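You operate a simulated robot arm through the tools that you are given. There is no shell and no other tool. Be economical: measure what you need, move in short steps, check, and stop when the job is done.

You run a simulated robot arm. Do the job below in one go: nothing can be reset, and whatever is moved stays where it is left.

Task
Take the green disc out of the outlet block and close it up again.
Fine: clamp it first, fingers clear; dome on the mat, disc into the rework bay, dome pressed back on; then open the clamp.

Only the result counts: the job must be done as asked and must still hold three seconds after the hand-in. Knocking over, shifting, dropping, spilling or breaking anything else fails it.

Robot
A 7-joint arm with a two-finger parallel gripper, fixed in place. Base frame: the origin is at the foot of the arm, x ahead of it, y to its left, z up; the work surface is at about z = 0.78. Units: m, degrees, N and s.
With the tool pointing down near the work surface it reaches from about 0.3 to 0.7 m from the base axis. Its first joint turns from -66.0 to 66.0 degrees. Payload 1.57 kg.
The TCP is the grasp point between the finger pads, 0.03 m short of the fingertips. In the tool frame z runs along the fingers and y along their closing line. The gripper opens to 0.11 m. The fingers are 0.024 m wide and 0.012 m thick; the gripper's body (0.048 by 0.112 m) begins 0.078 m behind the TCP.
Orientation is told as [roll, pitch, yaw] about the base's x, y, z axes, in that order, counted from this pose: with the fingers straight down and closing along the base's y, the tool's x points along the base's -x, its y along +y and its z along -z.

Tools
- The arm moves only by the tool apply_moves. Its argument "series" is a list of rows, each a list of 3 entries, a list of its own where there are three numbers: the shift along the base's x, y, z in units of 150 mm (1.0 is 150 mm), then the turn, a rotation vector about the base's x, y, z in units of 180 degrees (1.0 is 180 degrees), then the closure, from 0 (fully open) to 1 (shut). In form: [[[x, y, z], [rx, ry, rz], claw], ...]. A call has 1 to 20 rows; each row is the pose to reach, as a shift and turn from the pose commanded when the call began. A call with a number of a shift or a turn outside -1 to 1 is refused whole. A row lasts 0.2 s, in which the tool goes at most 0.05 m and 8.6 degrees; a call with a longer step from one row to the next is refused whole, and so is a gripper value outside its range. Where a pose cannot be reached the arm comes as near as it can. A force on the tool above 40 N (or 10 N above the force at the start of the call, whichever is more), or a blocked arm, ends the call early, and 0.2 s more pass. The fingers move at their own pace (about 0.108 m/s each) and stop on an object; they squeeze with about 25 N. The grip force told is the motor's: it shows also when the fingers shut on nothing. Time passes only in rows, and 0.2 s behind the last, so rows that repeat a pose let the fingers close. The reply holds the time, the measured pose of the TCP, the force on the tool along the base axes, the opening and the grip force, in the units named above and with some noise, with the torque about the TCP (base axes, N m) and any sound that the robot's microphone picked up.
- Cameras (640 x 400 px; columns grow to the right, rows downward): "scene" is fixed at [0.151, -0.3881, 1.3971]; the picture's right is [0.87, -0.50, 0.00], its down [-0.33, -0.57, -0.75] and it looks along [0.38, 0.65, -0.66] (base axes); focal length 359 px, centre (320, 200). "wrist" rides on the gripper at [0.07, 0.016, -0.141] in the tool frame; the picture's right is [-0.23, 0.97, 0.00], its down [-0.86, -0.20, -0.48] and it looks along [-0.47, -0.11, 0.88] (tool axes); focal length 222 px, centre (320, 200). There is no depth. A picture from a camera that has moved, and an enlarged one, comes with that camera's place and axes in the base frame and with its lens.
- capture(camera): a new picture of that camera. It takes no simulated time.
- enlarge(camera, box): a new picture of the part [left, top, right, bottom] of that camera's present view, enlarged. It takes no simulated time.
- close_job(): hands the job in; it is judged then, once.

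Work in short steps. Places have to be worked out from the pictures, the camera data and where the tool is seen: move nearer, look again, correct. Check each grasp and each placing, and mend what went wrong. You have 120 turns and 76 pictures in all, those below and enlarged ones among them. Open the gripper and draw the arm clear of the work before you hand the job in, unless the task says otherwise; then end with one line.

The tools are called after ">>>" by a JSON object that holds its "op" and its "data". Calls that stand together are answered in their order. apply_moves: Moves the arm, as the interface text tells. Its arguments: {"type":"object","properties":{"series":{"type":"array"}},"required":["series"]} The other tools are called the same way: capture (camera) takes a picture; enlarge (camera, box) takes an enlarged picture of a part of a camera's view; close_job () hands the job in.

At the start:

```text
time_s: 0.0
position: [0.4392, 0.029, 1.057]
tcp_rot: [0.1, 0.1, -0.1]
ft_force: [-0.1, -0.5, 0.2]
ft_torque: [0.0, 0.0, 0.02]
width: 0.1098
grip_force: 0.1
```

scene: 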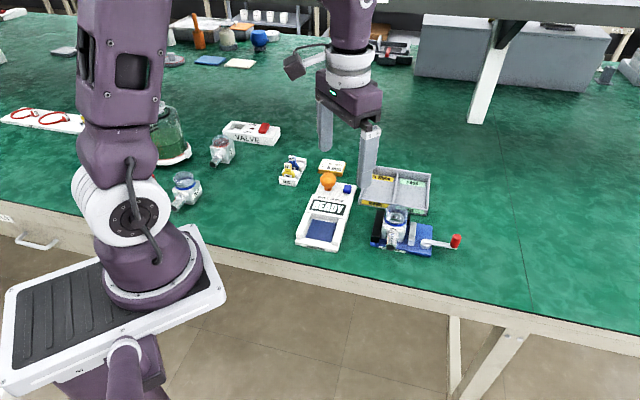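
wrist: 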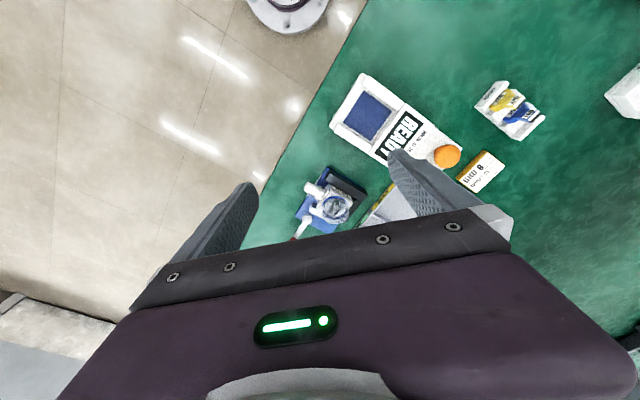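

I'll look closer at the work area first.

>>> {"op": "enlarge", "data": {"camera": "scene", "box": [270, 140, 480, 270]}}

>>> {"op": "enlarge", "data": {"camera": "scene", "box": [350, 190, 480, 270]}}

>>> {"op": "enlarge", "data": {"camera": "scene", "box": [130, 90, 320, 220]}}

>>> {"op": "enlarge", "data": {"camera": "wrist", "box": [260, 60, 560, 250]}}

```text
3.05 times, centred on (375, 205) of scene
camera zoom: at [0.151, -0.3881, 1.3971], right [0.87, -0.5, 0.0], down [-0.33, -0.57, -0.75], along [0.38, 0.65, -0.66], focal length 1093 px, centre (152, 185)
```

zoom: 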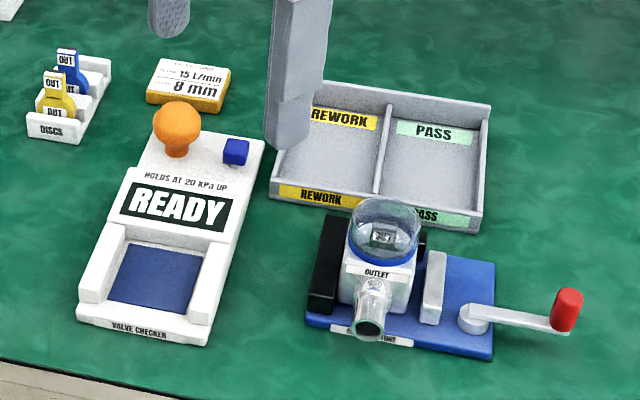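

```text
4.92 times, centred on (415, 230) of scene
camera zoom: at [0.151, -0.3881, 1.3971], right [0.87, -0.5, 0.0], down [-0.33, -0.57, -0.75], along [0.38, 0.65, -0.66], focal length 1766 px, centre (-148, 52)
```

zoom: 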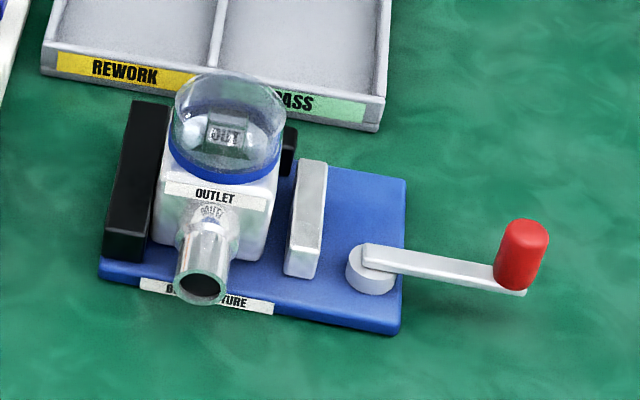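

```text
3.08 times, centred on (225, 155) of scene
camera zoom: at [0.151, -0.3881, 1.3971], right [0.87, -0.5, 0.0], down [-0.33, -0.57, -0.75], along [0.38, 0.65, -0.66], focal length 1103 px, centre (612, 338)
```

zoom: 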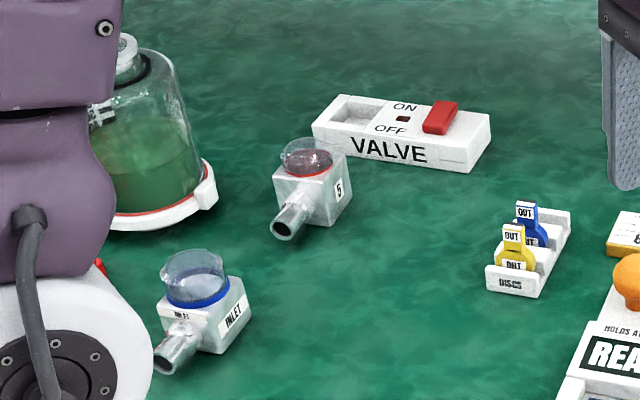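

```text
2.11 times, centred on (410, 155) of wrist
camera zoom: at [0.3694, 0.0453, 1.1994], right [0.23, 0.97, 0.0], down [0.86, -0.2, 0.48], along [0.47, -0.11, -0.88], focal length 468 px, centre (130, 295)
```

zoom: 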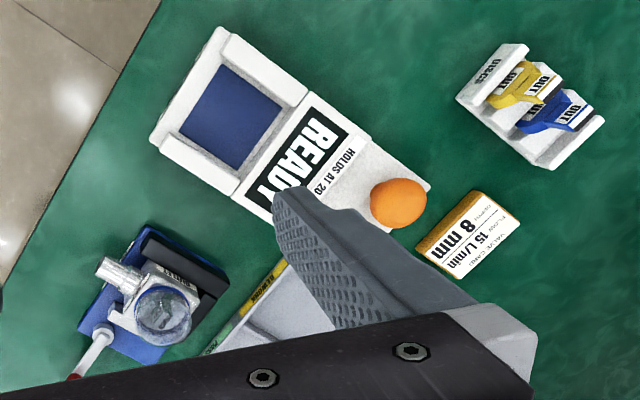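

The outlet block sits in a fixture whose long axis runs about -42°. The lever hub is near (0.62,-0.04) and the red knob near (0.664,-0.083). I'll move the wrist camera over it for a top view.

>>> {"op": "apply_moves", "data": {"series": [[[0.25, -0.115, -0.117], [0, 0, 0], 0], [[0.5, -0.23, -0.235], [0, 0, 0], 0], [[0.75, -0.345, -0.352], [0, 0, 0], 0], [[1.0, -0.46, -0.47], [0, 0, 0], 0], [[1.0, -0.46, -0.47], [0, 0, 0], 0]]}}

>>> {"op": "capture", "data": {"camera": "wrist"}}

```text
time_s: 1.2
position: [0.5886, -0.041, 0.9881]
tcp_rot: [-0.1, -0.1, 0.1]
ft_force: [-0.9, 0.7, 0.6]
ft_torque: [0.02, 0.01, 0.03]
width: 0.11
grip_force: 0.0
```

```text
69 pictures are left
camera wrist: at [0.5179, -0.0245, 1.1295], right [0.23, 0.97, 0.0], down [0.86, -0.2, 0.48], along [0.47, -0.11, -0.88], focal length 222 px, centre (320, 200)
```

wrist: 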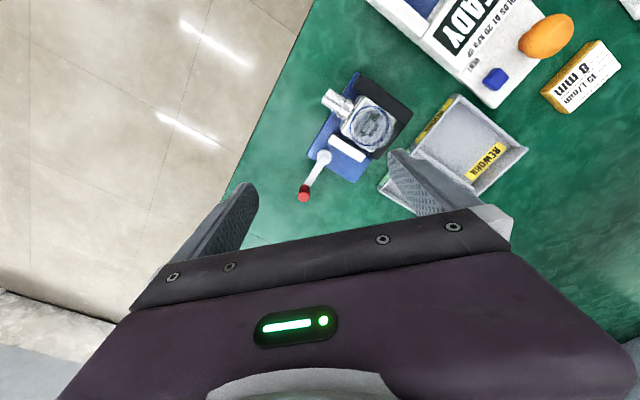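

>>> {"op": "enlarge", "data": {"camera": "wrist", "box": [280, 60, 440, 210]}}

>>> {"op": "enlarge", "data": {"camera": "scene", "box": [365, 195, 465, 260]}}

```text
2.67 times, centred on (360, 135) of wrist
camera zoom: at [0.5179, -0.0245, 1.1295], right [0.23, 0.97, 0.0], down [0.86, -0.2, 0.48], along [0.47, -0.11, -0.88], focal length 592 px, centre (213, 373)
```

zoom: 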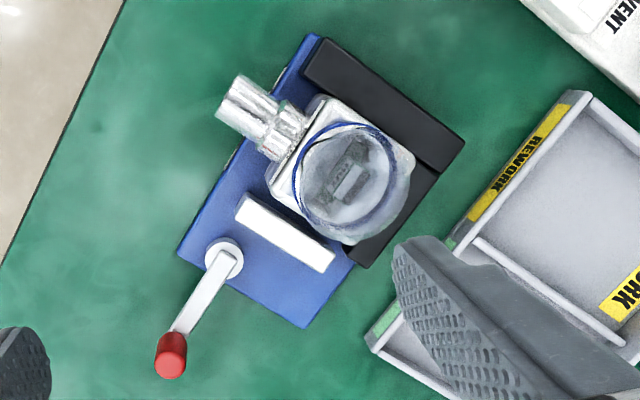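

```text
6.15 times, centred on (415, 228) of scene
camera zoom: at [0.151, -0.3881, 1.3971], right [0.87, -0.5, 0.0], down [-0.33, -0.57, -0.75], along [0.38, 0.65, -0.66], focal length 2207 px, centre (-265, 31)
```

zoom: 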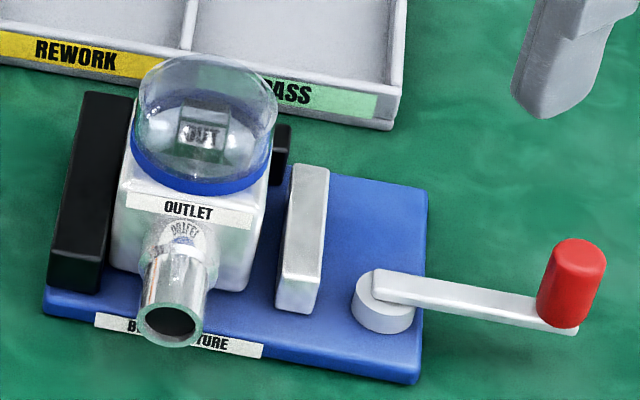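

The fixture has a fixed black corner and a sliding grey jaw. The hub is about (0.621,-0.040), and the knob's top centre about (0.6625,-0.0825,0.842), with a lever radius near 0.059. I'll go above the knob, yawed so the fingers close along the lever's tangent.

>>> {"op": "apply_moves", "data": {"series": [[[0.1, -0.055, 0], [0, 0, -0.0467], 0.3], [[0.2, -0.11, 0], [0, 0, -0.0933], 0.4], [[0.3, -0.166, 0], [0, 0, -0.14], 0.4], [[0.4, -0.22, -0.1], [0, 0, -0.1867], 0.4], [[0.493, -0.277, -0.25], [0, 0, -0.2333], 0.4], [[0.493, -0.277, -0.387], [0, 0, -0.2333], 0.4], [[0.493, -0.277, -0.387], [0, 0, -0.2333], 0.4]]}}

>>> {"op": "capture", "data": {"camera": "wrist"}}

>>> {"op": "enlarge", "data": {"camera": "scene", "box": [350, 160, 510, 260]}}

```text
time_s: 2.8
position: [0.6646, -0.0814, 0.9313]
tcp_rot: [0.0, 0.0, -42.0]
ft_force: [0.2, 0.7, -0.2]
ft_torque: [0.01, -0.02, 0.02]
width: 0.0659
grip_force: 0.0
```

```text
66 pictures are left
camera wrist: at [0.6234, -0.0226, 1.0727], right [0.82, 0.57, 0.0], down [0.5, -0.72, 0.48], along [0.27, -0.39, -0.88], focal length 222 px, centre (320, 200)
```

wrist: 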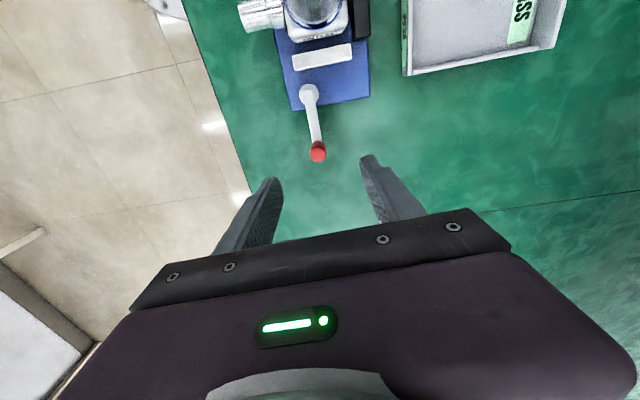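

```text
4.00 times, centred on (430, 210) of scene
camera zoom: at [0.151, -0.3881, 1.3971], right [0.87, -0.5, 0.0], down [-0.33, -0.57, -0.75], along [0.38, 0.65, -0.66], focal length 1434 px, centre (-120, 160)
```

zoom: 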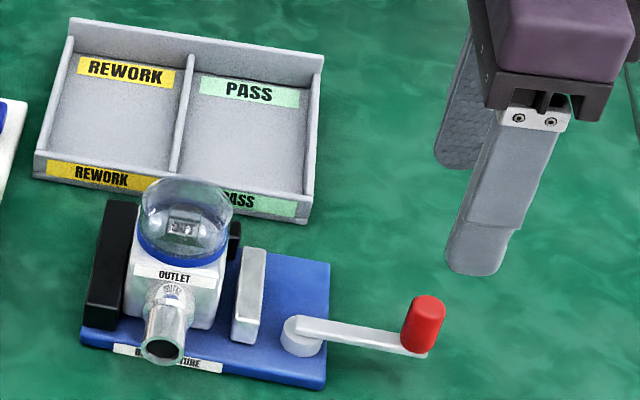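

The knob in the wrist view comes out at about (0.6635,-0.084), centred within a couple of mm. I'll descend around it, keeping the tips above the bar, and close.

>>> {"op": "apply_moves", "data": {"series": [[[-0.007, -0.015, -0.25], [0, 0, 0], 0.45], [[-0.007, -0.015, -0.45], [0, 0, 0], 0.45], [[-0.007, -0.015, -0.55], [0, 0, 0], 0.45], [[-0.007, -0.015, -0.55], [0, 0, 0], 0.6], [[-0.007, -0.015, -0.55], [0, 0, 0], 0.9], [[-0.007, -0.015, -0.55], [0, 0, 0], 0.9]]}}

>>> {"op": "enlarge", "data": {"camera": "scene", "box": [350, 160, 510, 260]}}

```text
time_s: 4.2
position: [0.6624, -0.0843, 0.8468]
tcp_rot: [0.0, 0.1, -42.0]
ft_force: [2.0, -0.8, -4.5]
ft_torque: [-0.12, -0.14, -0.07]
width: 0.0167
grip_force: 31.8
```

```text
4.00 times, centred on (430, 210) of scene
camera zoom: at [0.1511, -0.3881, 1.3971], right [0.87, -0.5, 0.0], down [-0.33, -0.57, -0.75], along [0.38, 0.65, -0.66], focal length 1434 px, centre (-120, 160)
```

zoom: 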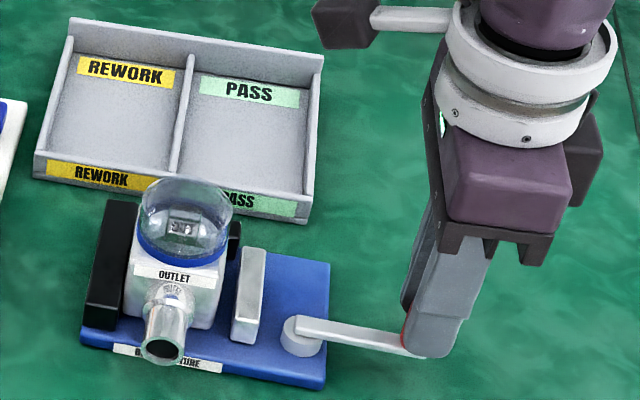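

The knob is gripped (16.7 mm). I'll make a small test swing counter-clockwise, about 15° toward the tray side, watching the force and the jaw.

>>> {"op": "apply_moves", "data": {"series": [[[0.018, 0.019, 0], [0, 0, 0.0104], 0.9], [[0.036, 0.039, 0], [0, 0, 0.0208], 0.9], [[0.052, 0.06, 0], [0, 0, 0.0312], 0.9], [[0.067, 0.081, 0], [0, 0, 0.0417], 0.9]]}}

>>> {"op": "enlarge", "data": {"camera": "scene", "box": [350, 160, 510, 260]}}

```text
time_s: 4.9
position: [0.6639, -0.0825, 0.8476]
tcp_rot: [-1.0, 0.2, -37.7]
ft_force: [-13.1, -4.6, 8.8]
ft_torque: [0.59, 0.34, -0.09]
width: 0.017
grip_force: 32.1
stopped in row 3: the force on the tool passed its limit at 45 N (the readings are from after the stop); the commanded pose is now the measured one
```

```text
4.00 times, centred on (430, 210) of scene
camera zoom: at [0.1505, -0.3882, 1.3971], right [0.87, -0.5, 0.0], down [-0.33, -0.57, -0.75], along [0.38, 0.65, -0.66], focal length 1434 px, centre (-120, 160)
```

zoom: 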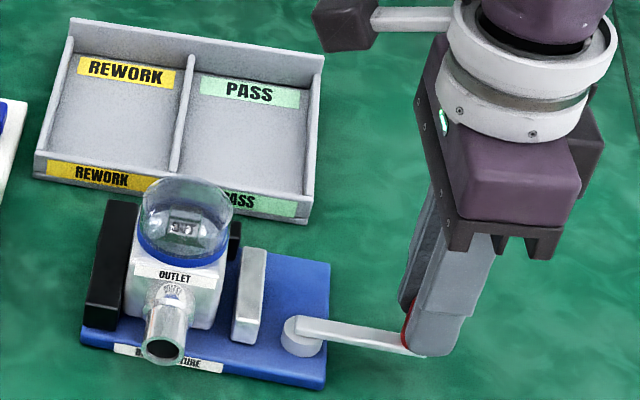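

Counter-clockwise is blocked: the lever sits at its open stop, and nothing moved. I'll try a small swing clockwise.

>>> {"op": "apply_moves", "data": {"series": [[[-0.012, -0.012, 0], [0.003, 0, -0.012], 0.9], [[-0.031, -0.028, 0], [0.005, 0, -0.024], 0.9], [[-0.05, -0.043, 0], [0.005, 0, -0.04], 0.9], [[-0.072, -0.058, 0], [0.005, 0, -0.05], 0.9], [[-0.094, -0.071, 0], [0.005, 0, -0.06], 0.9]]}}

>>> {"op": "enlarge", "data": {"camera": "scene", "box": [350, 160, 510, 260]}}

```text
time_s: 6.1
position: [0.6523, -0.092, 0.8474]
tcp_rot: [-0.1, 0.8, -48.5]
ft_force: [7.7, -2.2, -13.0]
ft_torque: [-0.09, -0.75, -0.26]
width: 0.0172
grip_force: 32.0
```

```text
4.00 times, centred on (430, 210) of scene
camera zoom: at [0.1514, -0.3882, 1.397], right [0.87, -0.5, 0.0], down [-0.33, -0.57, -0.75], along [0.38, 0.65, -0.66], focal length 1434 px, centre (-120, 160)
```

zoom: 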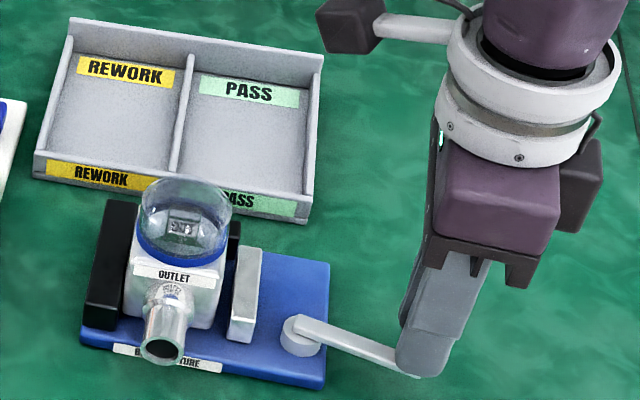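

Clockwise works: the lever swings and the jaw is advancing. I'll continue along the arc.

>>> {"op": "apply_moves", "data": {"series": [[[-0.048, -0.023, 0], [0, 0, -0.0208], 0.9], [[-0.098, -0.038, 0], [0, 0, -0.0416], 0.9], [[-0.15, -0.047, 0], [0, 0, -0.0624], 0.9], [[-0.203, -0.049, 0], [0, 0, -0.0832], 0.9], [[-0.255, -0.043, 0], [0, 0, -0.104], 0.9]]}}

>>> {"op": "enlarge", "data": {"camera": "scene", "box": [350, 160, 510, 260]}}

```text
time_s: 7.3
position: [0.6139, -0.0986, 0.848]
tcp_rot: [-0.1, 0.8, -67.2]
ft_force: [1.7, 0.7, 7.3]
ft_torque: [-0.04, -0.13, 0.0]
width: 0.0166
grip_force: 31.9
```

```text
4.00 times, centred on (430, 210) of scene
camera zoom: at [0.1509, -0.3881, 1.3971], right [0.87, -0.5, 0.0], down [-0.33, -0.57, -0.75], along [0.38, 0.65, -0.66], focal length 1434 px, centre (-120, 160)
```

zoom: 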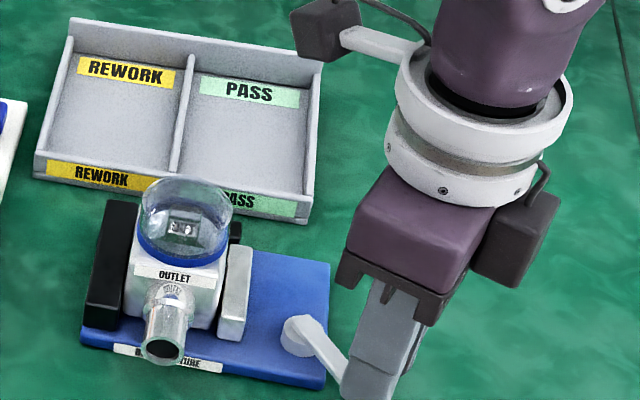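

The jaw is almost on the block. I'll keep swinging to the closed stop; the force limit will end it.

>>> {"op": "apply_moves", "data": {"series": [[[-0.051, 0.012, 0], [0, 0, -0.0208], 0.9], [[-0.101, 0.031, 0], [0, 0, -0.0416], 0.9], [[-0.147, 0.055, 0], [0, 0, -0.0624], 0.9]]}}

>>> {"op": "enlarge", "data": {"camera": "scene", "box": [350, 160, 510, 260]}}

```text
time_s: 8.2
position: [0.597, -0.0937, 0.8468]
tcp_rot: [0.9, 0.3, -78.4]
ft_force: [13.2, -4.1, -13.6]
ft_torque: [-0.41, 0.14, -0.01]
width: 0.0168
grip_force: 31.8
stopped in row 3: the force on the tool passed its limit at 42 N (the readings are from after the stop); the commanded pose is now the measured one
```

```text
4.00 times, centred on (430, 210) of scene
camera zoom: at [0.1515, -0.3882, 1.397], right [0.87, -0.5, 0.0], down [-0.33, -0.57, -0.75], along [0.38, 0.65, -0.66], focal length 1434 px, centre (-120, 160)
```

zoom: 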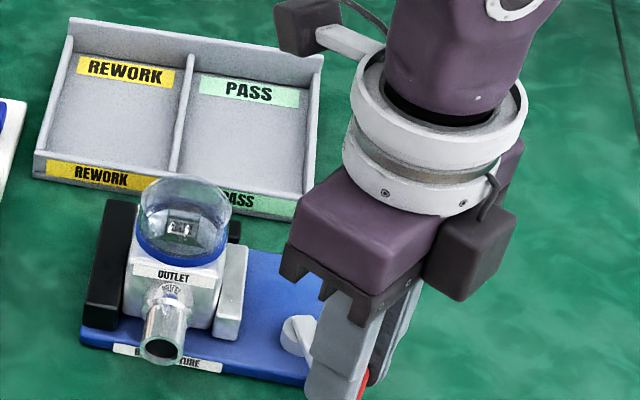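

The force opposes the motion exactly and the jaw is on the block, so it's at the closed stop. I'll release and rise, then check that the lever stays.

>>> {"op": "apply_moves", "data": {"series": [[[0, 0, 0], [0, 0, 0], 0.6], [[0, 0, 0], [0, 0, 0], 0.55], [[0, 0, 0.3], [0, 0, 0], 0.55], [[0, 0, 0.6], [0, 0, 0], 0.55], [[0, 0, 0.9], [0, 0, 0], 0.55], [[-0.2, -0.1, 1.0], [0, 0, 0.045], 0.3], [[-0.5, -0.2, 1.0], [0, 0, 0.09], 0.3]]}}

>>> {"op": "enlarge", "data": {"camera": "scene", "box": [350, 160, 510, 260]}}

>>> {"op": "capture", "data": {"camera": "wrist"}}

```text
time_s: 9.8
position: [0.5189, -0.1259, 0.9969]
tcp_rot: [0.5, 0.3, -62.0]
ft_force: [-0.5, 0.0, 0.3]
ft_torque: [-0.01, -0.04, 0.0]
width: 0.0769
grip_force: 0.0
```

```text
4.00 times, centred on (430, 210) of scene
camera zoom: at [0.151, -0.3881, 1.3971], right [0.87, -0.5, 0.0], down [-0.33, -0.57, -0.75], along [0.38, 0.65, -0.66], focal length 1434 px, centre (-120, 160)
```

zoom: 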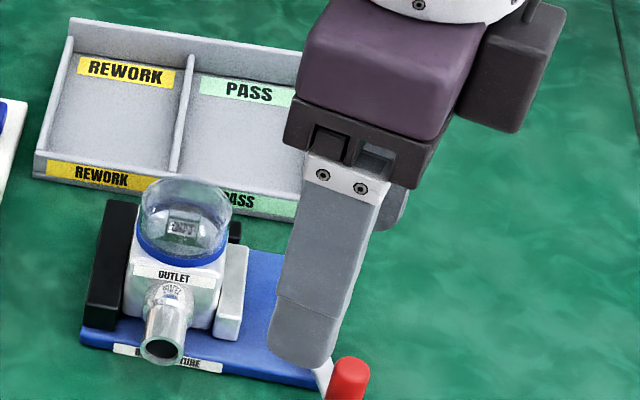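

```text
58 pictures are left
camera wrist: at [0.499, -0.0585, 1.1389], right [0.97, 0.26, 0.01], down [0.22, -0.85, 0.47], along [0.13, -0.45, -0.88], focal length 222 px, centre (320, 200)
```

wrist: 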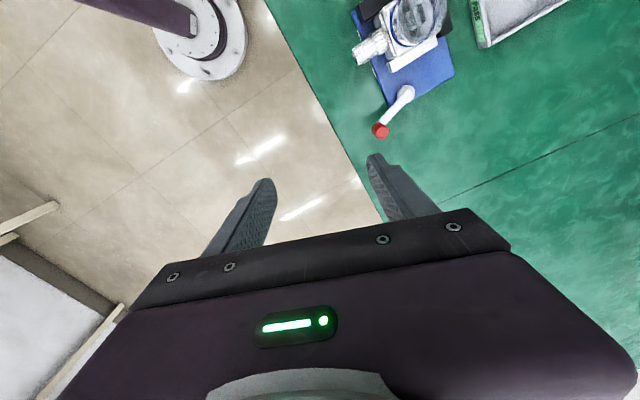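

The lever holds closed with the jaw against the block. Next is the dome, with its ring centre at roughly (0.582,0.022,0.838). I'll take a closer look from above.

>>> {"op": "apply_moves", "data": {"series": [[[0.2, 0.15, 0], [0, 0, 0.03], 0.3], [[0.4, 0.3, -0.05], [0, 0, 0.06], 0.3], [[0.55, 0.45, -0.15], [0, 0, 0.09], 0.3], [[0.693, 0.593, -0.313], [0, 0, 0.111], 0.3], [[0.693, 0.593, -0.313], [-0.001, 0, 0.111], 0.3]]}}

>>> {"op": "enlarge", "data": {"camera": "wrist", "box": [220, 20, 460, 200]}}

>>> {"op": "enlarge", "data": {"camera": "scene", "box": [365, 195, 445, 255]}}

```text
time_s: 11.0
position: [0.6248, -0.0345, 0.9501]
tcp_rot: [0.5, 0.1, -42.2]
ft_force: [0.2, -0.4, -0.6]
ft_torque: [-0.02, 0.0, -0.02]
width: 0.0771
grip_force: 0.0
```

```text
2.22 times, centred on (340, 110) of wrist
camera zoom: at [0.5828, 0.0231, 1.0929], right [0.82, 0.57, 0.01], down [0.5, -0.73, 0.47], along [0.28, -0.39, -0.88], focal length 494 px, centre (276, 400)
```

zoom: 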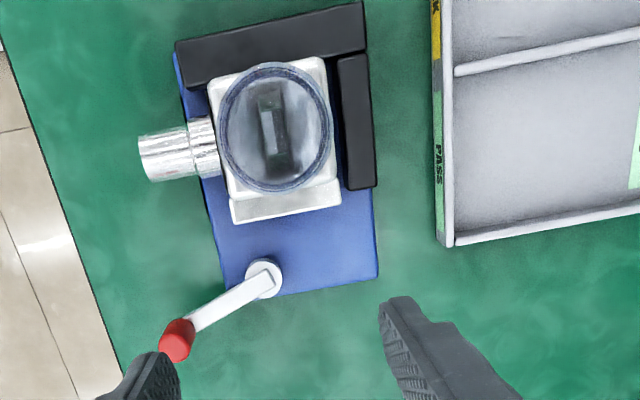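

```text
6.67 times, centred on (405, 225) of scene
camera zoom: at [0.151, -0.3881, 1.3971], right [0.87, -0.5, 0.0], down [-0.33, -0.57, -0.75], along [0.38, 0.65, -0.66], focal length 2391 px, centre (-247, 33)
```

zoom: 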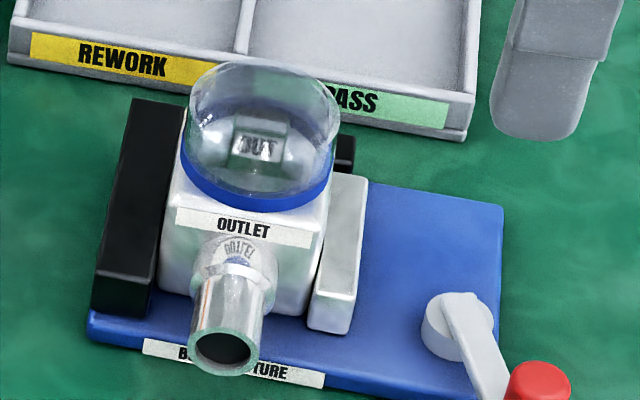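

The dome is about 52 mm across, centred near (0.582,0.0235), and the jaws are lower than the block top. I'll go over it with yaw -42 and check alignment before descending.

>>> {"op": "apply_moves", "data": {"series": [[[-0.15, 0.2, 0], [-0.001, 0, 0], 0.3], [[-0.285, 0.387, 0], [-0.003, 0, 0], 0.3], [[-0.285, 0.387, -0.133], [-0.003, 0, 0], 0.3], [[-0.285, 0.387, -0.133], [-0.003, 0, 0], 0.3]]}}

>>> {"op": "capture", "data": {"camera": "wrist"}}

>>> {"op": "enlarge", "data": {"camera": "scene", "box": [340, 140, 460, 260]}}

```text
time_s: 12.0
position: [0.5806, 0.0248, 0.9289]
tcp_rot: [0.1, -0.2, -42.1]
ft_force: [0.3, 0.0, 1.4]
ft_torque: [0.02, 0.0, -0.02]
width: 0.077
grip_force: 0.0
```

```text
55 pictures are left
camera wrist: at [0.5395, 0.0834, 1.0707], right [0.82, 0.57, 0.0], down [0.5, -0.72, 0.48], along [0.28, -0.39, -0.88], focal length 222 px, centre (320, 200)
```

wrist: 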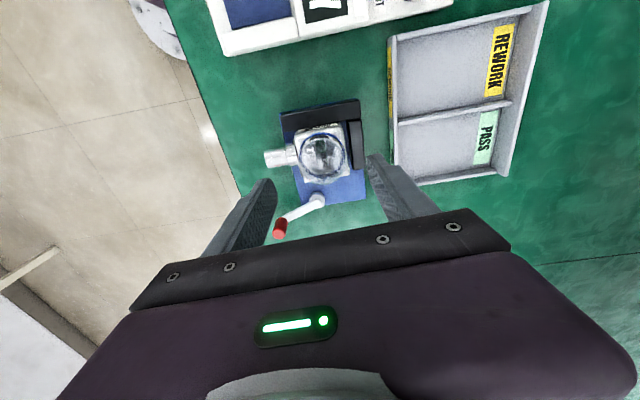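

```text
3.33 times, centred on (400, 200) of scene
camera zoom: at [0.151, -0.3881, 1.3971], right [0.87, -0.5, 0.0], down [-0.33, -0.57, -0.75], along [0.38, 0.65, -0.66], focal length 1195 px, centre (53, 200)
```

zoom: 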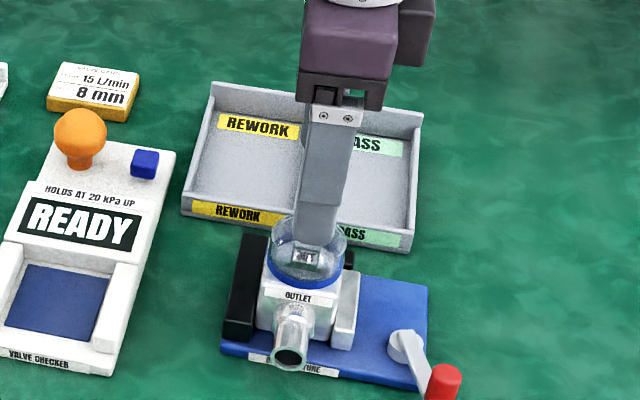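

>>> {"op": "enlarge", "data": {"camera": "wrist", "box": [260, 90, 390, 220]}}

```text
3.08 times, centred on (325, 155) of wrist
camera zoom: at [0.5395, 0.0834, 1.0707], right [0.82, 0.57, 0.0], down [0.5, -0.72, 0.48], along [0.28, -0.39, -0.88], focal length 684 px, centre (305, 338)
```

zoom: 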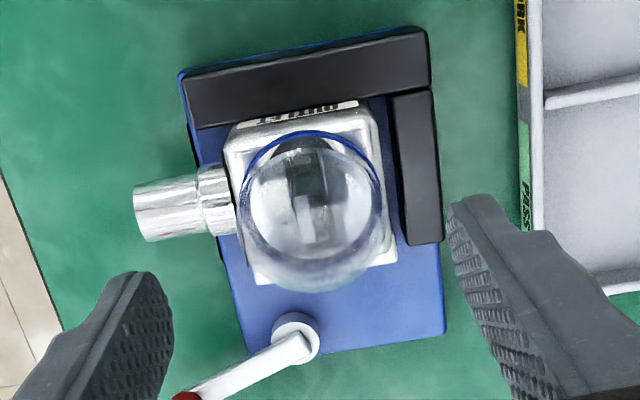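

The ring centre comes out at (0.581,0.026), matching the TCP. I'll descend so the tips reach ring level, then close.

>>> {"op": "apply_moves", "data": {"series": [[[0.003, 0.007, -0.2], [0, 0, 0], 0.3], [[0.003, 0.007, -0.35], [0, 0, 0], 0.3], [[0.003, 0.007, -0.433], [0, 0, 0], 0.3], [[0.003, 0.007, -0.433], [0, 0, 0], 0.3]]}}

>>> {"op": "enlarge", "data": {"camera": "scene", "box": [360, 170, 450, 260]}}

>>> {"op": "enlarge", "data": {"camera": "wrist", "box": [240, 90, 410, 240]}}

```text
time_s: 13.0
position: [0.5814, 0.0235, 0.8664]
tcp_rot: [0.2, -0.2, -42.2]
ft_force: [-0.3, -0.5, 0.1]
ft_torque: [0.0, -0.03, 0.02]
width: 0.077
grip_force: 0.1
```

```text
4.44 times, centred on (405, 215) of scene
camera zoom: at [0.151, -0.3881, 1.3971], right [0.87, -0.5, 0.0], down [-0.33, -0.57, -0.75], along [0.38, 0.65, -0.66], focal length 1594 px, centre (-58, 133)
```

zoom: 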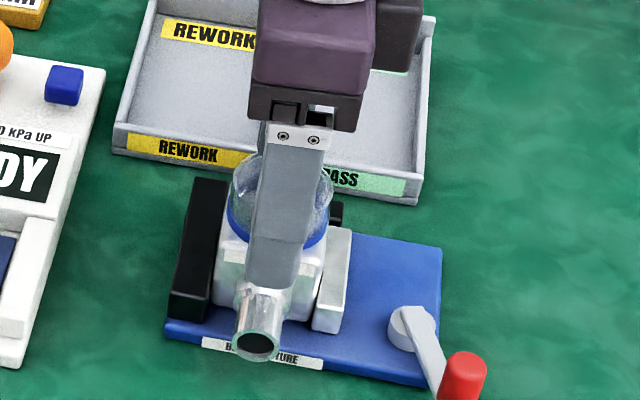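

```text
2.67 times, centred on (325, 165) of wrist
camera zoom: at [0.5406, 0.0832, 1.008], right [0.82, 0.57, 0.0], down [0.5, -0.72, 0.48], along [0.28, -0.39, -0.88], focal length 592 px, centre (307, 293)
```

zoom: 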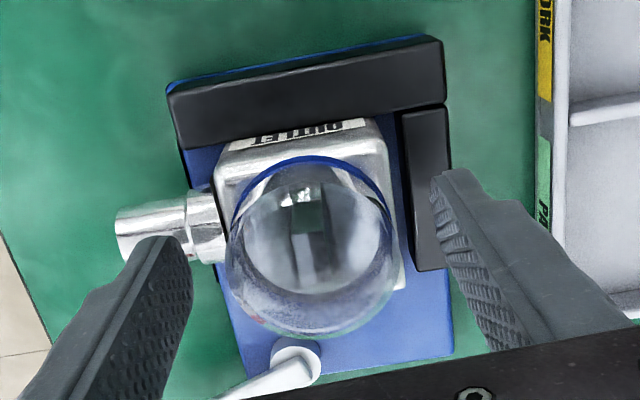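

Fingers straddle the dome evenly and clear of the nozzle and stop. Closing.

>>> {"op": "apply_moves", "data": {"series": [[[0, 0.005, 0], [0, 0, 0], 0.5], [[0, 0.005, 0], [0, 0, 0], 0.6], [[0, 0.005, 0], [0, 0, 0], 0.65], [[0, 0.005, 0], [0, 0, 0], 0.65]]}}

```text
time_s: 14.0
position: [0.5823, 0.0255, 0.8674]
tcp_rot: [0.2, -0.2, -42.1]
ft_force: [2.2, 1.5, 1.4]
ft_torque: [-0.05, 0.0, 0.01]
width: 0.0512
grip_force: 25.1
```

Gripped at 51 mm. Now I'll lift straight up slowly.

>>> {"op": "apply_moves", "data": {"series": [[[0, 0.0, 0.03], [0, 0, 0], 0.65], [[0, 0, 0.06], [0, 0, 0], 0.65], [[0, 0, 0.1], [0, 0, 0], 0.65], [[0, 0, 0.16], [0, 0, 0], 0.65]]}}

>>> {"op": "enlarge", "data": {"camera": "scene", "box": [360, 160, 460, 260]}}

```text
time_s: 15.0
position: [0.5829, 0.0248, 0.8901]
tcp_rot: [0.2, -0.2, -42.2]
ft_force: [0.4, -0.8, 0.0]
ft_torque: [-0.03, 0.04, 0.01]
width: 0.0512
grip_force: 25.2
heard: snap
```

```text
4.00 times, centred on (410, 210) of scene
camera zoom: at [0.151, -0.3881, 1.3971], right [0.87, -0.5, 0.0], down [-0.33, -0.57, -0.75], along [0.38, 0.65, -0.66], focal length 1434 px, centre (-40, 160)
```

zoom: 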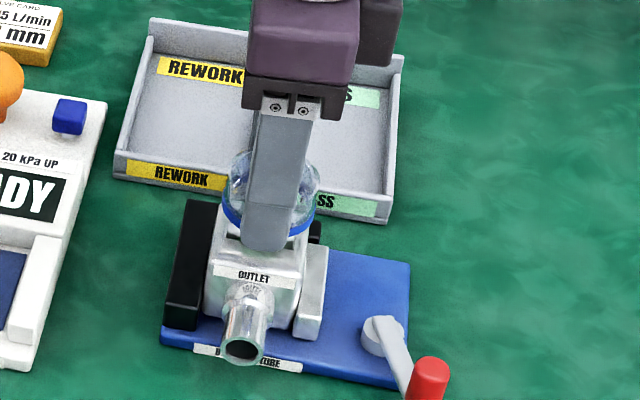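

The dome snapped free and is lifting with the fingers. I'll carry it high to the clear mat spot right of the fixture, near (0.675,-0.09).

>>> {"op": "apply_moves", "data": {"series": [[[0, 0, 0.2], [0, 0, 0], 0.65], [[0, 0, 0.4], [0, 0, 0], 0.65], [[0.15, -0.19, 0.4], [0, 0, 0], 0.65], [[0.31, -0.38, 0.4], [0, 0, 0], 0.65], [[0.46, -0.57, 0.4], [0, 0, 0], 0.65], [[0.615, -0.763, 0.4], [0, 0, 0], 0.65], [[0.615, -0.763, 0.4], [0, 0, 0], 0.65]]}}

>>> {"op": "capture", "data": {"camera": "scene"}}

>>> {"op": "capture", "data": {"camera": "wrist"}}

```text
time_s: 16.6
position: [0.6731, -0.0875, 0.9493]
tcp_rot: [0.0, -0.1, -42.2]
ft_force: [-0.1, 0.2, -0.1]
ft_torque: [0.02, 0.01, 0.01]
width: 0.0513
grip_force: 24.6
```

```text
49 pictures are left
```

scene: 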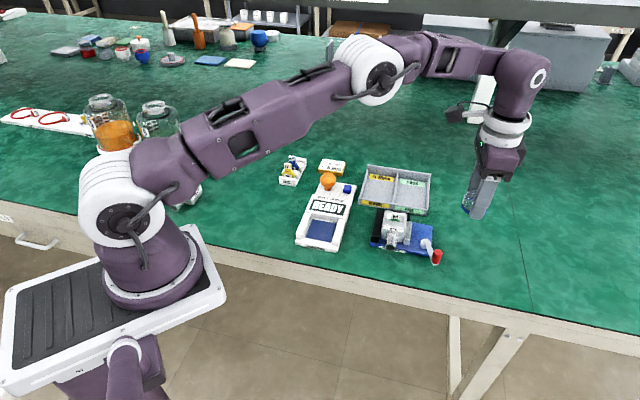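

```text
48 pictures are left
camera wrist: at [0.6315, -0.0286, 1.0917], right [0.82, 0.57, 0.0], down [0.5, -0.72, 0.48], along [0.27, -0.39, -0.88], focal length 222 px, centre (320, 200)
```

wrist: 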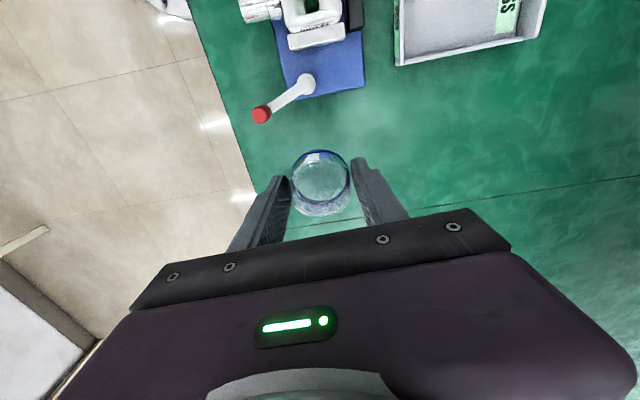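

The dome is level in the grip over clear mat. I'll lower to just above the expected contact.

>>> {"op": "apply_moves", "data": {"series": [[[0, 0, -0.3], [0, 0, 0], 0.65], [[0, 0, -0.55], [0, 0, 0], 0.65], [[0, 0, -0.72], [0, 0, 0], 0.65], [[0, 0, -0.82], [0, 0, 0], 0.65], [[0, 0, -0.86], [0, 0, 0], 0.65]]}}

>>> {"op": "enlarge", "data": {"camera": "scene", "box": [420, 170, 520, 270]}}

```text
time_s: 17.8
position: [0.6724, -0.0871, 0.8214]
tcp_rot: [0.1, -0.2, -42.1]
ft_force: [-0.3, 0.4, 0.1]
ft_torque: [0.0, 0.0, -0.03]
width: 0.0513
grip_force: 24.9
```

```text
4.00 times, centred on (470, 220) of scene
camera zoom: at [0.151, -0.3881, 1.3971], right [0.87, -0.5, 0.0], down [-0.33, -0.57, -0.75], along [0.38, 0.65, -0.66], focal length 1434 px, centre (-280, 120)
```

zoom: 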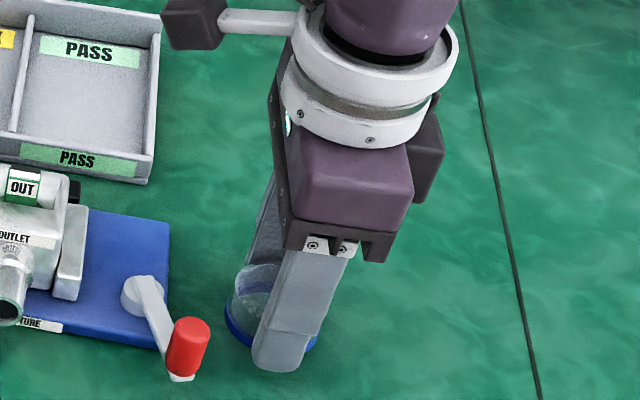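

Still no contact force. I'll go down in 1.5 mm increments.

>>> {"op": "apply_moves", "data": {"series": [[[0, 0, -0.01], [0, 0, 0], 0.65], [[0, 0, -0.02], [0, 0, 0], 0.65], [[0, 0, -0.03], [0, 0, 0], 0.65]]}}

```text
time_s: 18.6
position: [0.6736, -0.0887, 0.8159]
tcp_rot: [0.1, -0.1, -42.1]
ft_force: [0.0, 0.3, -0.5]
ft_torque: [0.03, -0.01, -0.01]
width: 0.0511
grip_force: 24.6
```

>>> {"op": "apply_moves", "data": {"series": [[[0, 0, -0.008], [0, 0, 0], 0.65], [[0, 0, -0.015], [0, 0, 0], 0.65]]}}

```text
time_s: 19.2
position: [0.6741, -0.0899, 0.8146]
tcp_rot: [0.1, -0.2, -42.2]
ft_force: [-0.4, 0.4, 0.4]
ft_torque: [-0.01, -0.02, 0.03]
width: 0.0514
grip_force: 25.0
```

No contact yet at 0.8146, so I'll take a zoomed look.

>>> {"op": "enlarge", "data": {"camera": "scene", "box": [460, 220, 510, 270]}}

>>> {"op": "apply_moves", "data": {"series": [[[0, 0, -0.008], [0, 0, 0], 0.65], [[0, 0, -0.013], [0, 0, 0], 0.65]]}}

```text
8.00 times, centred on (485, 245) of scene
camera zoom: at [0.151, -0.3881, 1.3971], right [0.87, -0.5, 0.0], down [-0.33, -0.57, -0.75], along [0.38, 0.65, -0.66], focal length 2869 px, centre (-1000, -160)
```

zoom: 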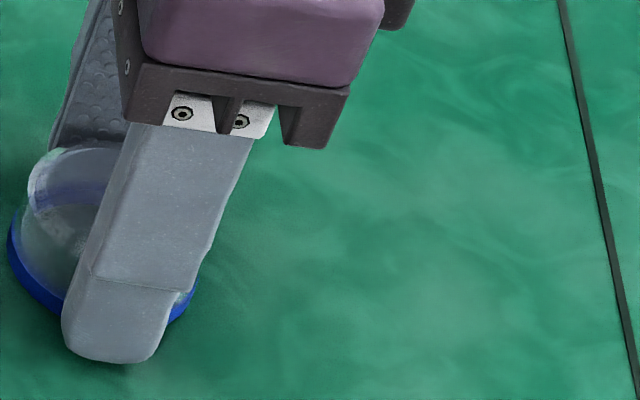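

```text
time_s: 19.8
position: [0.6741, -0.0889, 0.8123]
tcp_rot: [0.1, -0.2, -42.2]
ft_force: [0.0, -0.1, 1.2]
ft_torque: [0.01, 0.0, 0.02]
width: 0.0512
grip_force: 24.7
```

>>> {"op": "apply_moves", "data": {"series": [[[0, 0, -0.007], [0, 0, 0], 0.65], [[0, 0, -0.01], [0, 0, 0], 0.65]]}}

```text
time_s: 20.4
position: [0.6741, -0.0888, 0.8114]
tcp_rot: [0.1, -0.1, -42.2]
ft_force: [-3.1, -0.1, 9.6]
ft_torque: [-0.14, 0.23, 0.01]
width: 0.0513
grip_force: 25.2
```

Contact at 9.6 N. I'll back off slightly, release and rise straight up.

>>> {"op": "apply_moves", "data": {"series": [[[0, 0, 0.003], [0, 0, 0], 0.65], [[0, 0, 0.003], [0, 0, 0], 0.5], [[0, 0, 0.003], [0, 0, 0], 0.4], [[0, 0, 0.003], [0, 0, 0], 0.3], [[0, 0, 0.2], [0, 0, 0], 0.3], [[0, 0, 0.5], [0, 0, 0], 0.3], [[0, 0, 0.8], [0, 0, 0], 0.3]]}}

>>> {"op": "capture", "data": {"camera": "wrist"}}

>>> {"op": "enlarge", "data": {"camera": "scene", "box": [350, 150, 530, 270]}}

```text
time_s: 22.0
position: [0.6751, -0.0857, 0.9322]
tcp_rot: [0.1, -0.1, -42.2]
ft_force: [0.8, -0.9, 1.0]
ft_torque: [-0.02, 0.02, 0.01]
width: 0.0767
grip_force: 0.1
```

```text
45 pictures are left
camera wrist: at [0.6342, -0.0269, 1.0736], right [0.82, 0.57, 0.0], down [0.5, -0.72, 0.48], along [0.28, -0.39, -0.88], focal length 222 px, centre (320, 200)
```

wrist: 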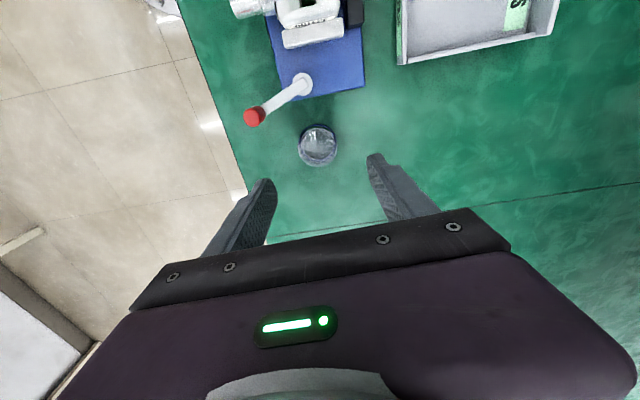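

```text
3.33 times, centred on (440, 210) of scene
camera zoom: at [0.1509, -0.3881, 1.3971], right [0.87, -0.5, 0.0], down [-0.33, -0.57, -0.75], along [0.38, 0.65, -0.66], focal length 1195 px, centre (-80, 167)
```

zoom: 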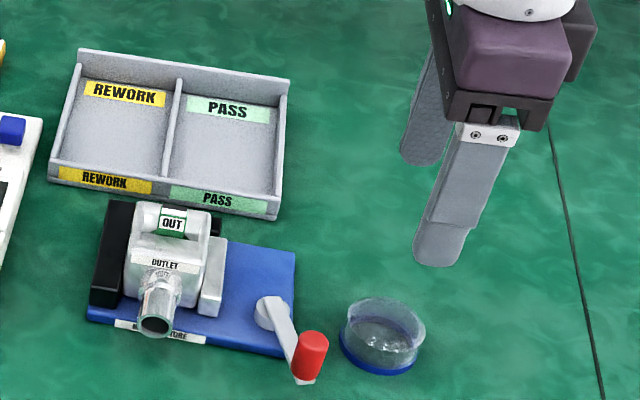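

The dome stands on the mat. Now I'll look into the open block from above.

>>> {"op": "apply_moves", "data": {"series": [[[0, 0, 0.12], [0, 0, 0], 0.3], [[-0.17, 0.17, 0.12], [0, 0, 0], 0.3], [[-0.335, 0.34, 0.12], [0, 0, 0], 0.3], [[-0.335, 0.34, 0.12], [0, 0, 0], 0.3]]}}

>>> {"op": "enlarge", "data": {"camera": "wrist", "box": [250, 20, 410, 150]}}

>>> {"op": "enlarge", "data": {"camera": "scene", "box": [370, 200, 430, 250]}}

```text
time_s: 23.0
position: [0.6227, -0.0362, 0.95]
tcp_rot: [0.3, -0.2, -42.3]
ft_force: [0.3, 0.1, -0.2]
ft_torque: [-0.02, 0.0, 0.03]
width: 0.0774
grip_force: 0.1
```

```text
3.08 times, centred on (330, 85) of wrist
camera zoom: at [0.581, 0.0229, 1.0902], right [0.82, 0.57, 0.0], down [0.5, -0.72, 0.48], along [0.28, -0.39, -0.88], focal length 684 px, centre (289, 554)
```

zoom: 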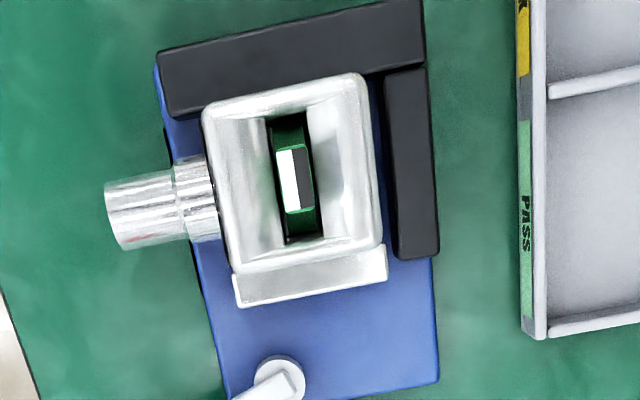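

```text
8.00 times, centred on (400, 225) of scene
camera zoom: at [0.151, -0.3881, 1.3971], right [0.87, -0.5, 0.0], down [-0.33, -0.57, -0.75], along [0.38, 0.65, -0.66], focal length 2869 px, centre (-320, 0)
```

zoom: 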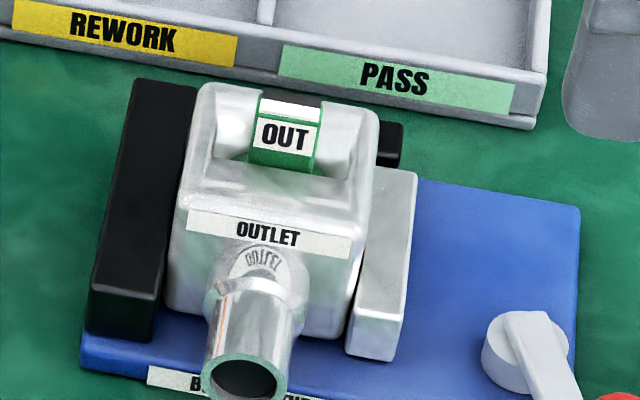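

The disc stands upright in a slot with its OUT tab on top, near (0.582,0.025) with its top at about z 0.857. I'll go above it, trim yaw to -44.4, narrow the fingers and check.

>>> {"op": "apply_moves", "data": {"series": [[[-0.14, 0.2, 0], [0, 0, -0.006], 0.5], [[-0.27, 0.405, 0], [-0.001, 0, -0.012], 0.6], [[-0.27, 0.405, -0.1], [-0.001, 0, -0.012], 0.6], [[-0.27, 0.405, -0.24], [-0.001, 0, -0.012], 0.6], [[-0.27, 0.405, -0.24], [-0.001, 0, -0.012], 0.6]]}}

>>> {"op": "enlarge", "data": {"camera": "wrist", "box": [250, 90, 410, 220]}}

>>> {"op": "enlarge", "data": {"camera": "scene", "box": [365, 180, 435, 250]}}

```text
time_s: 24.2
position: [0.5824, 0.0257, 0.9118]
tcp_rot: [0.0, -0.4, -44.4]
ft_force: [0.4, 0.5, -0.4]
ft_torque: [0.01, -0.04, -0.01]
width: 0.0444
grip_force: 0.1
```

```text
3.08 times, centred on (330, 155) of wrist
camera zoom: at [0.5439, 0.0858, 1.0528], right [0.84, 0.54, 0.0], down [0.47, -0.74, 0.48], along [0.26, -0.41, -0.88], focal length 684 px, centre (289, 338)
```

zoom: 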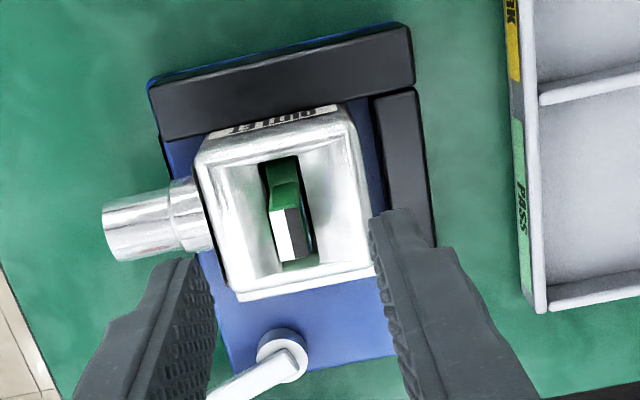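

```text
5.71 times, centred on (400, 215) of scene
camera zoom: at [0.151, -0.3881, 1.3971], right [0.87, -0.5, 0.0], down [-0.33, -0.57, -0.75], along [0.38, 0.65, -0.66], focal length 2049 px, centre (-137, 114)
```

zoom: 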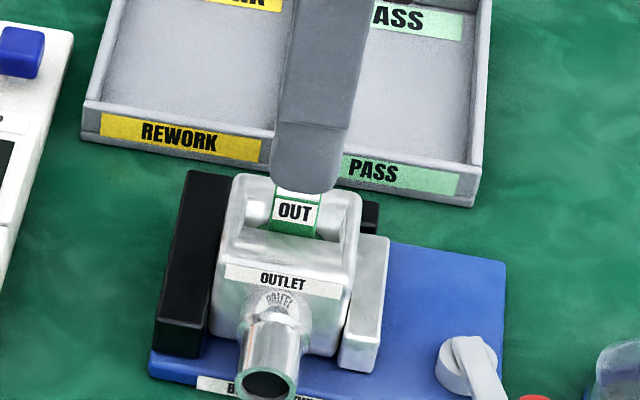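

The tab lies under the grip axis. I'll descend so the tips straddle the tab's upper part, then check.

>>> {"op": "apply_moves", "data": {"series": [[[0, 0, -0.1], [0, 0, 0], 0.6], [[0, 0, -0.18], [0, 0, 0], 0.6], [[0, 0, -0.24], [0, 0, 0], 0.6], [[0, 0, -0.24], [0, 0, 0], 0.6]]}}

>>> {"op": "enlarge", "data": {"camera": "wrist", "box": [250, 100, 410, 230]}}

>>> {"op": "enlarge", "data": {"camera": "scene", "box": [365, 180, 435, 250]}}

```text
time_s: 25.2
position: [0.5839, 0.024, 0.8765]
tcp_rot: [0.0, -0.4, -44.4]
ft_force: [0.1, 0.4, 1.3]
ft_torque: [0.01, 0.03, 0.0]
width: 0.0441
grip_force: 0.0
```

```text
3.08 times, centred on (330, 165) of wrist
camera zoom: at [0.545, 0.0844, 1.0176], right [0.84, 0.54, 0.0], down [0.47, -0.74, 0.48], along [0.26, -0.41, -0.88], focal length 684 px, centre (289, 308)
```

zoom: 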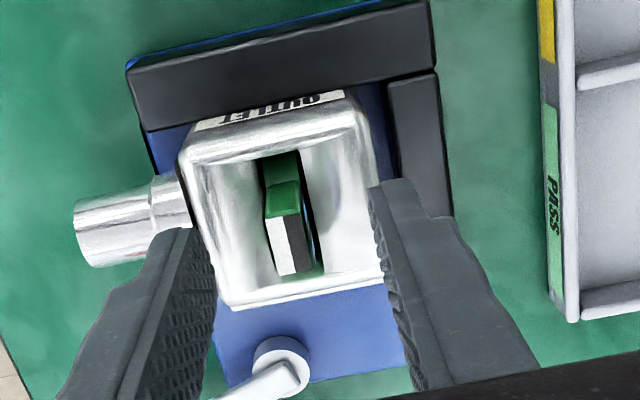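

```text
5.71 times, centred on (400, 215) of scene
camera zoom: at [0.151, -0.3881, 1.3971], right [0.87, -0.5, 0.0], down [-0.33, -0.57, -0.75], along [0.38, 0.65, -0.66], focal length 2049 px, centre (-137, 114)
```

zoom: 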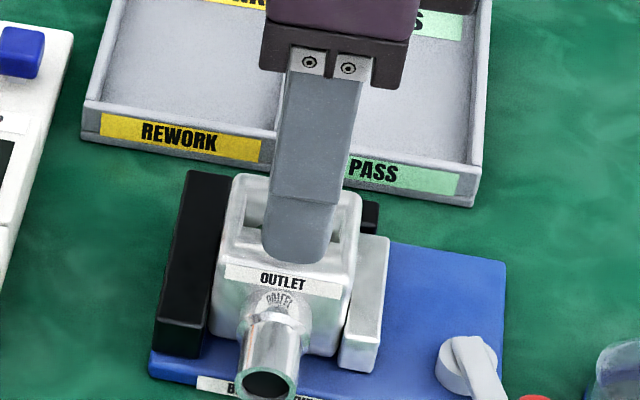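

The tips overlap the tab's top by about 10 mm and sit clear of the rim. I'll go 4 mm lower and close.

>>> {"op": "apply_moves", "data": {"series": [[[0, 0, -0.027], [0, 0, 0], 0.6], [[0, 0, -0.027], [0, 0, 0], 0.75], [[0, 0, -0.027], [0, 0, 0], 0.9], [[0, 0, -0.027], [0, 0, 0], 0.95], [[0, 0, -0.027], [0, 0, 0], 0.95]]}}

>>> {"op": "enlarge", "data": {"camera": "wrist", "box": [250, 100, 410, 230]}}

```text
time_s: 26.4
position: [0.5834, 0.0234, 0.8727]
tcp_rot: [0.0, -0.2, -44.5]
ft_force: [-0.7, -0.6, -0.4]
ft_torque: [0.01, -0.01, 0.02]
width: 0.0087
grip_force: 24.7
```

```text
3.08 times, centred on (330, 165) of wrist
camera zoom: at [0.5454, 0.0832, 1.0139], right [0.84, 0.54, 0.0], down [0.47, -0.74, 0.48], along [0.26, -0.41, -0.88], focal length 684 px, centre (289, 308)
```

zoom: 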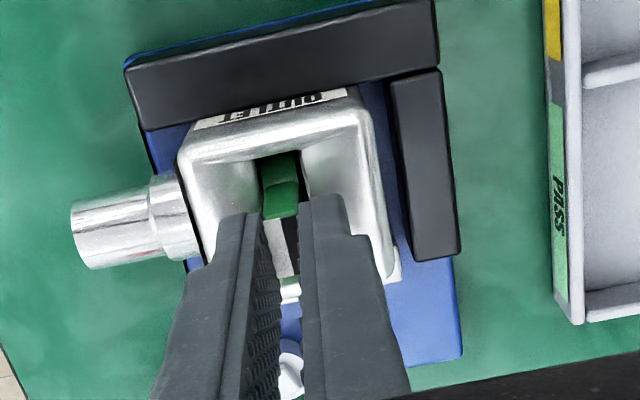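

The tab is gripped at 8.7 mm. I'll lift straight up.

>>> {"op": "apply_moves", "data": {"series": [[[0, 0, 0.04], [0, 0, 0], 0.95], [[0, 0, 0.1], [0, 0, 0], 0.95], [[0, 0, 0.2], [0, 0, 0], 0.95], [[0, 0, 0.35], [0, 0, 0], 0.95], [[0, 0, 0.55], [0, 0, 0], 0.95]]}}

>>> {"op": "enlarge", "data": {"camera": "scene", "box": [350, 130, 470, 250]}}

>>> {"op": "capture", "data": {"camera": "wrist"}}

```text
time_s: 27.6
position: [0.584, 0.0272, 0.9553]
tcp_rot: [0.0, -0.4, -44.4]
ft_force: [-0.7, 0.0, 0.0]
ft_torque: [0.02, -0.01, -0.02]
width: 0.0086
grip_force: 25.4
```

```text
3.33 times, centred on (410, 190) of scene
camera zoom: at [0.151, -0.3881, 1.3971], right [0.87, -0.5, 0.0], down [-0.33, -0.57, -0.75], along [0.38, 0.65, -0.66], focal length 1195 px, centre (20, 233)
```

zoom: 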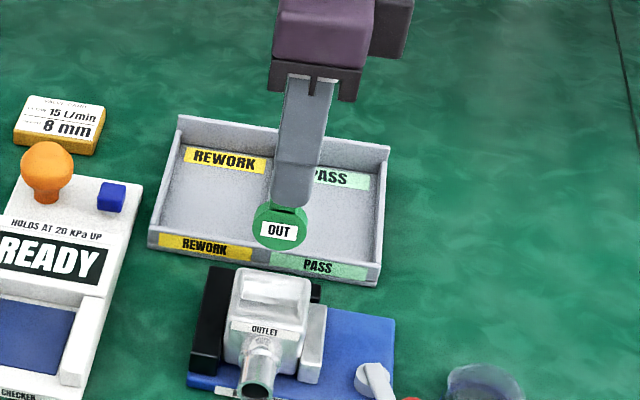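

```text
35 pictures are left
camera wrist: at [0.5445, 0.0862, 1.0967], right [0.84, 0.54, 0.0], down [0.47, -0.74, 0.48], along [0.26, -0.41, -0.88], focal length 222 px, centre (320, 200)
```

wrist: 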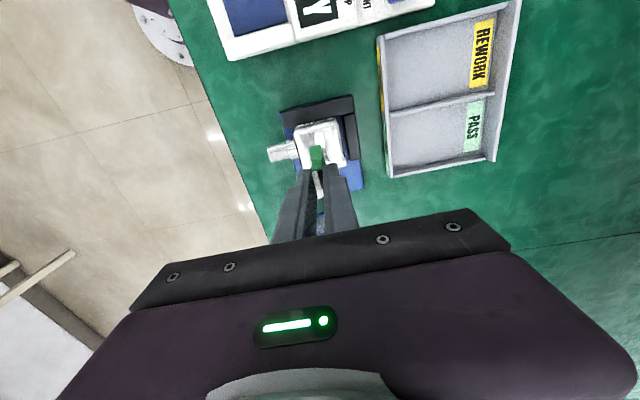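

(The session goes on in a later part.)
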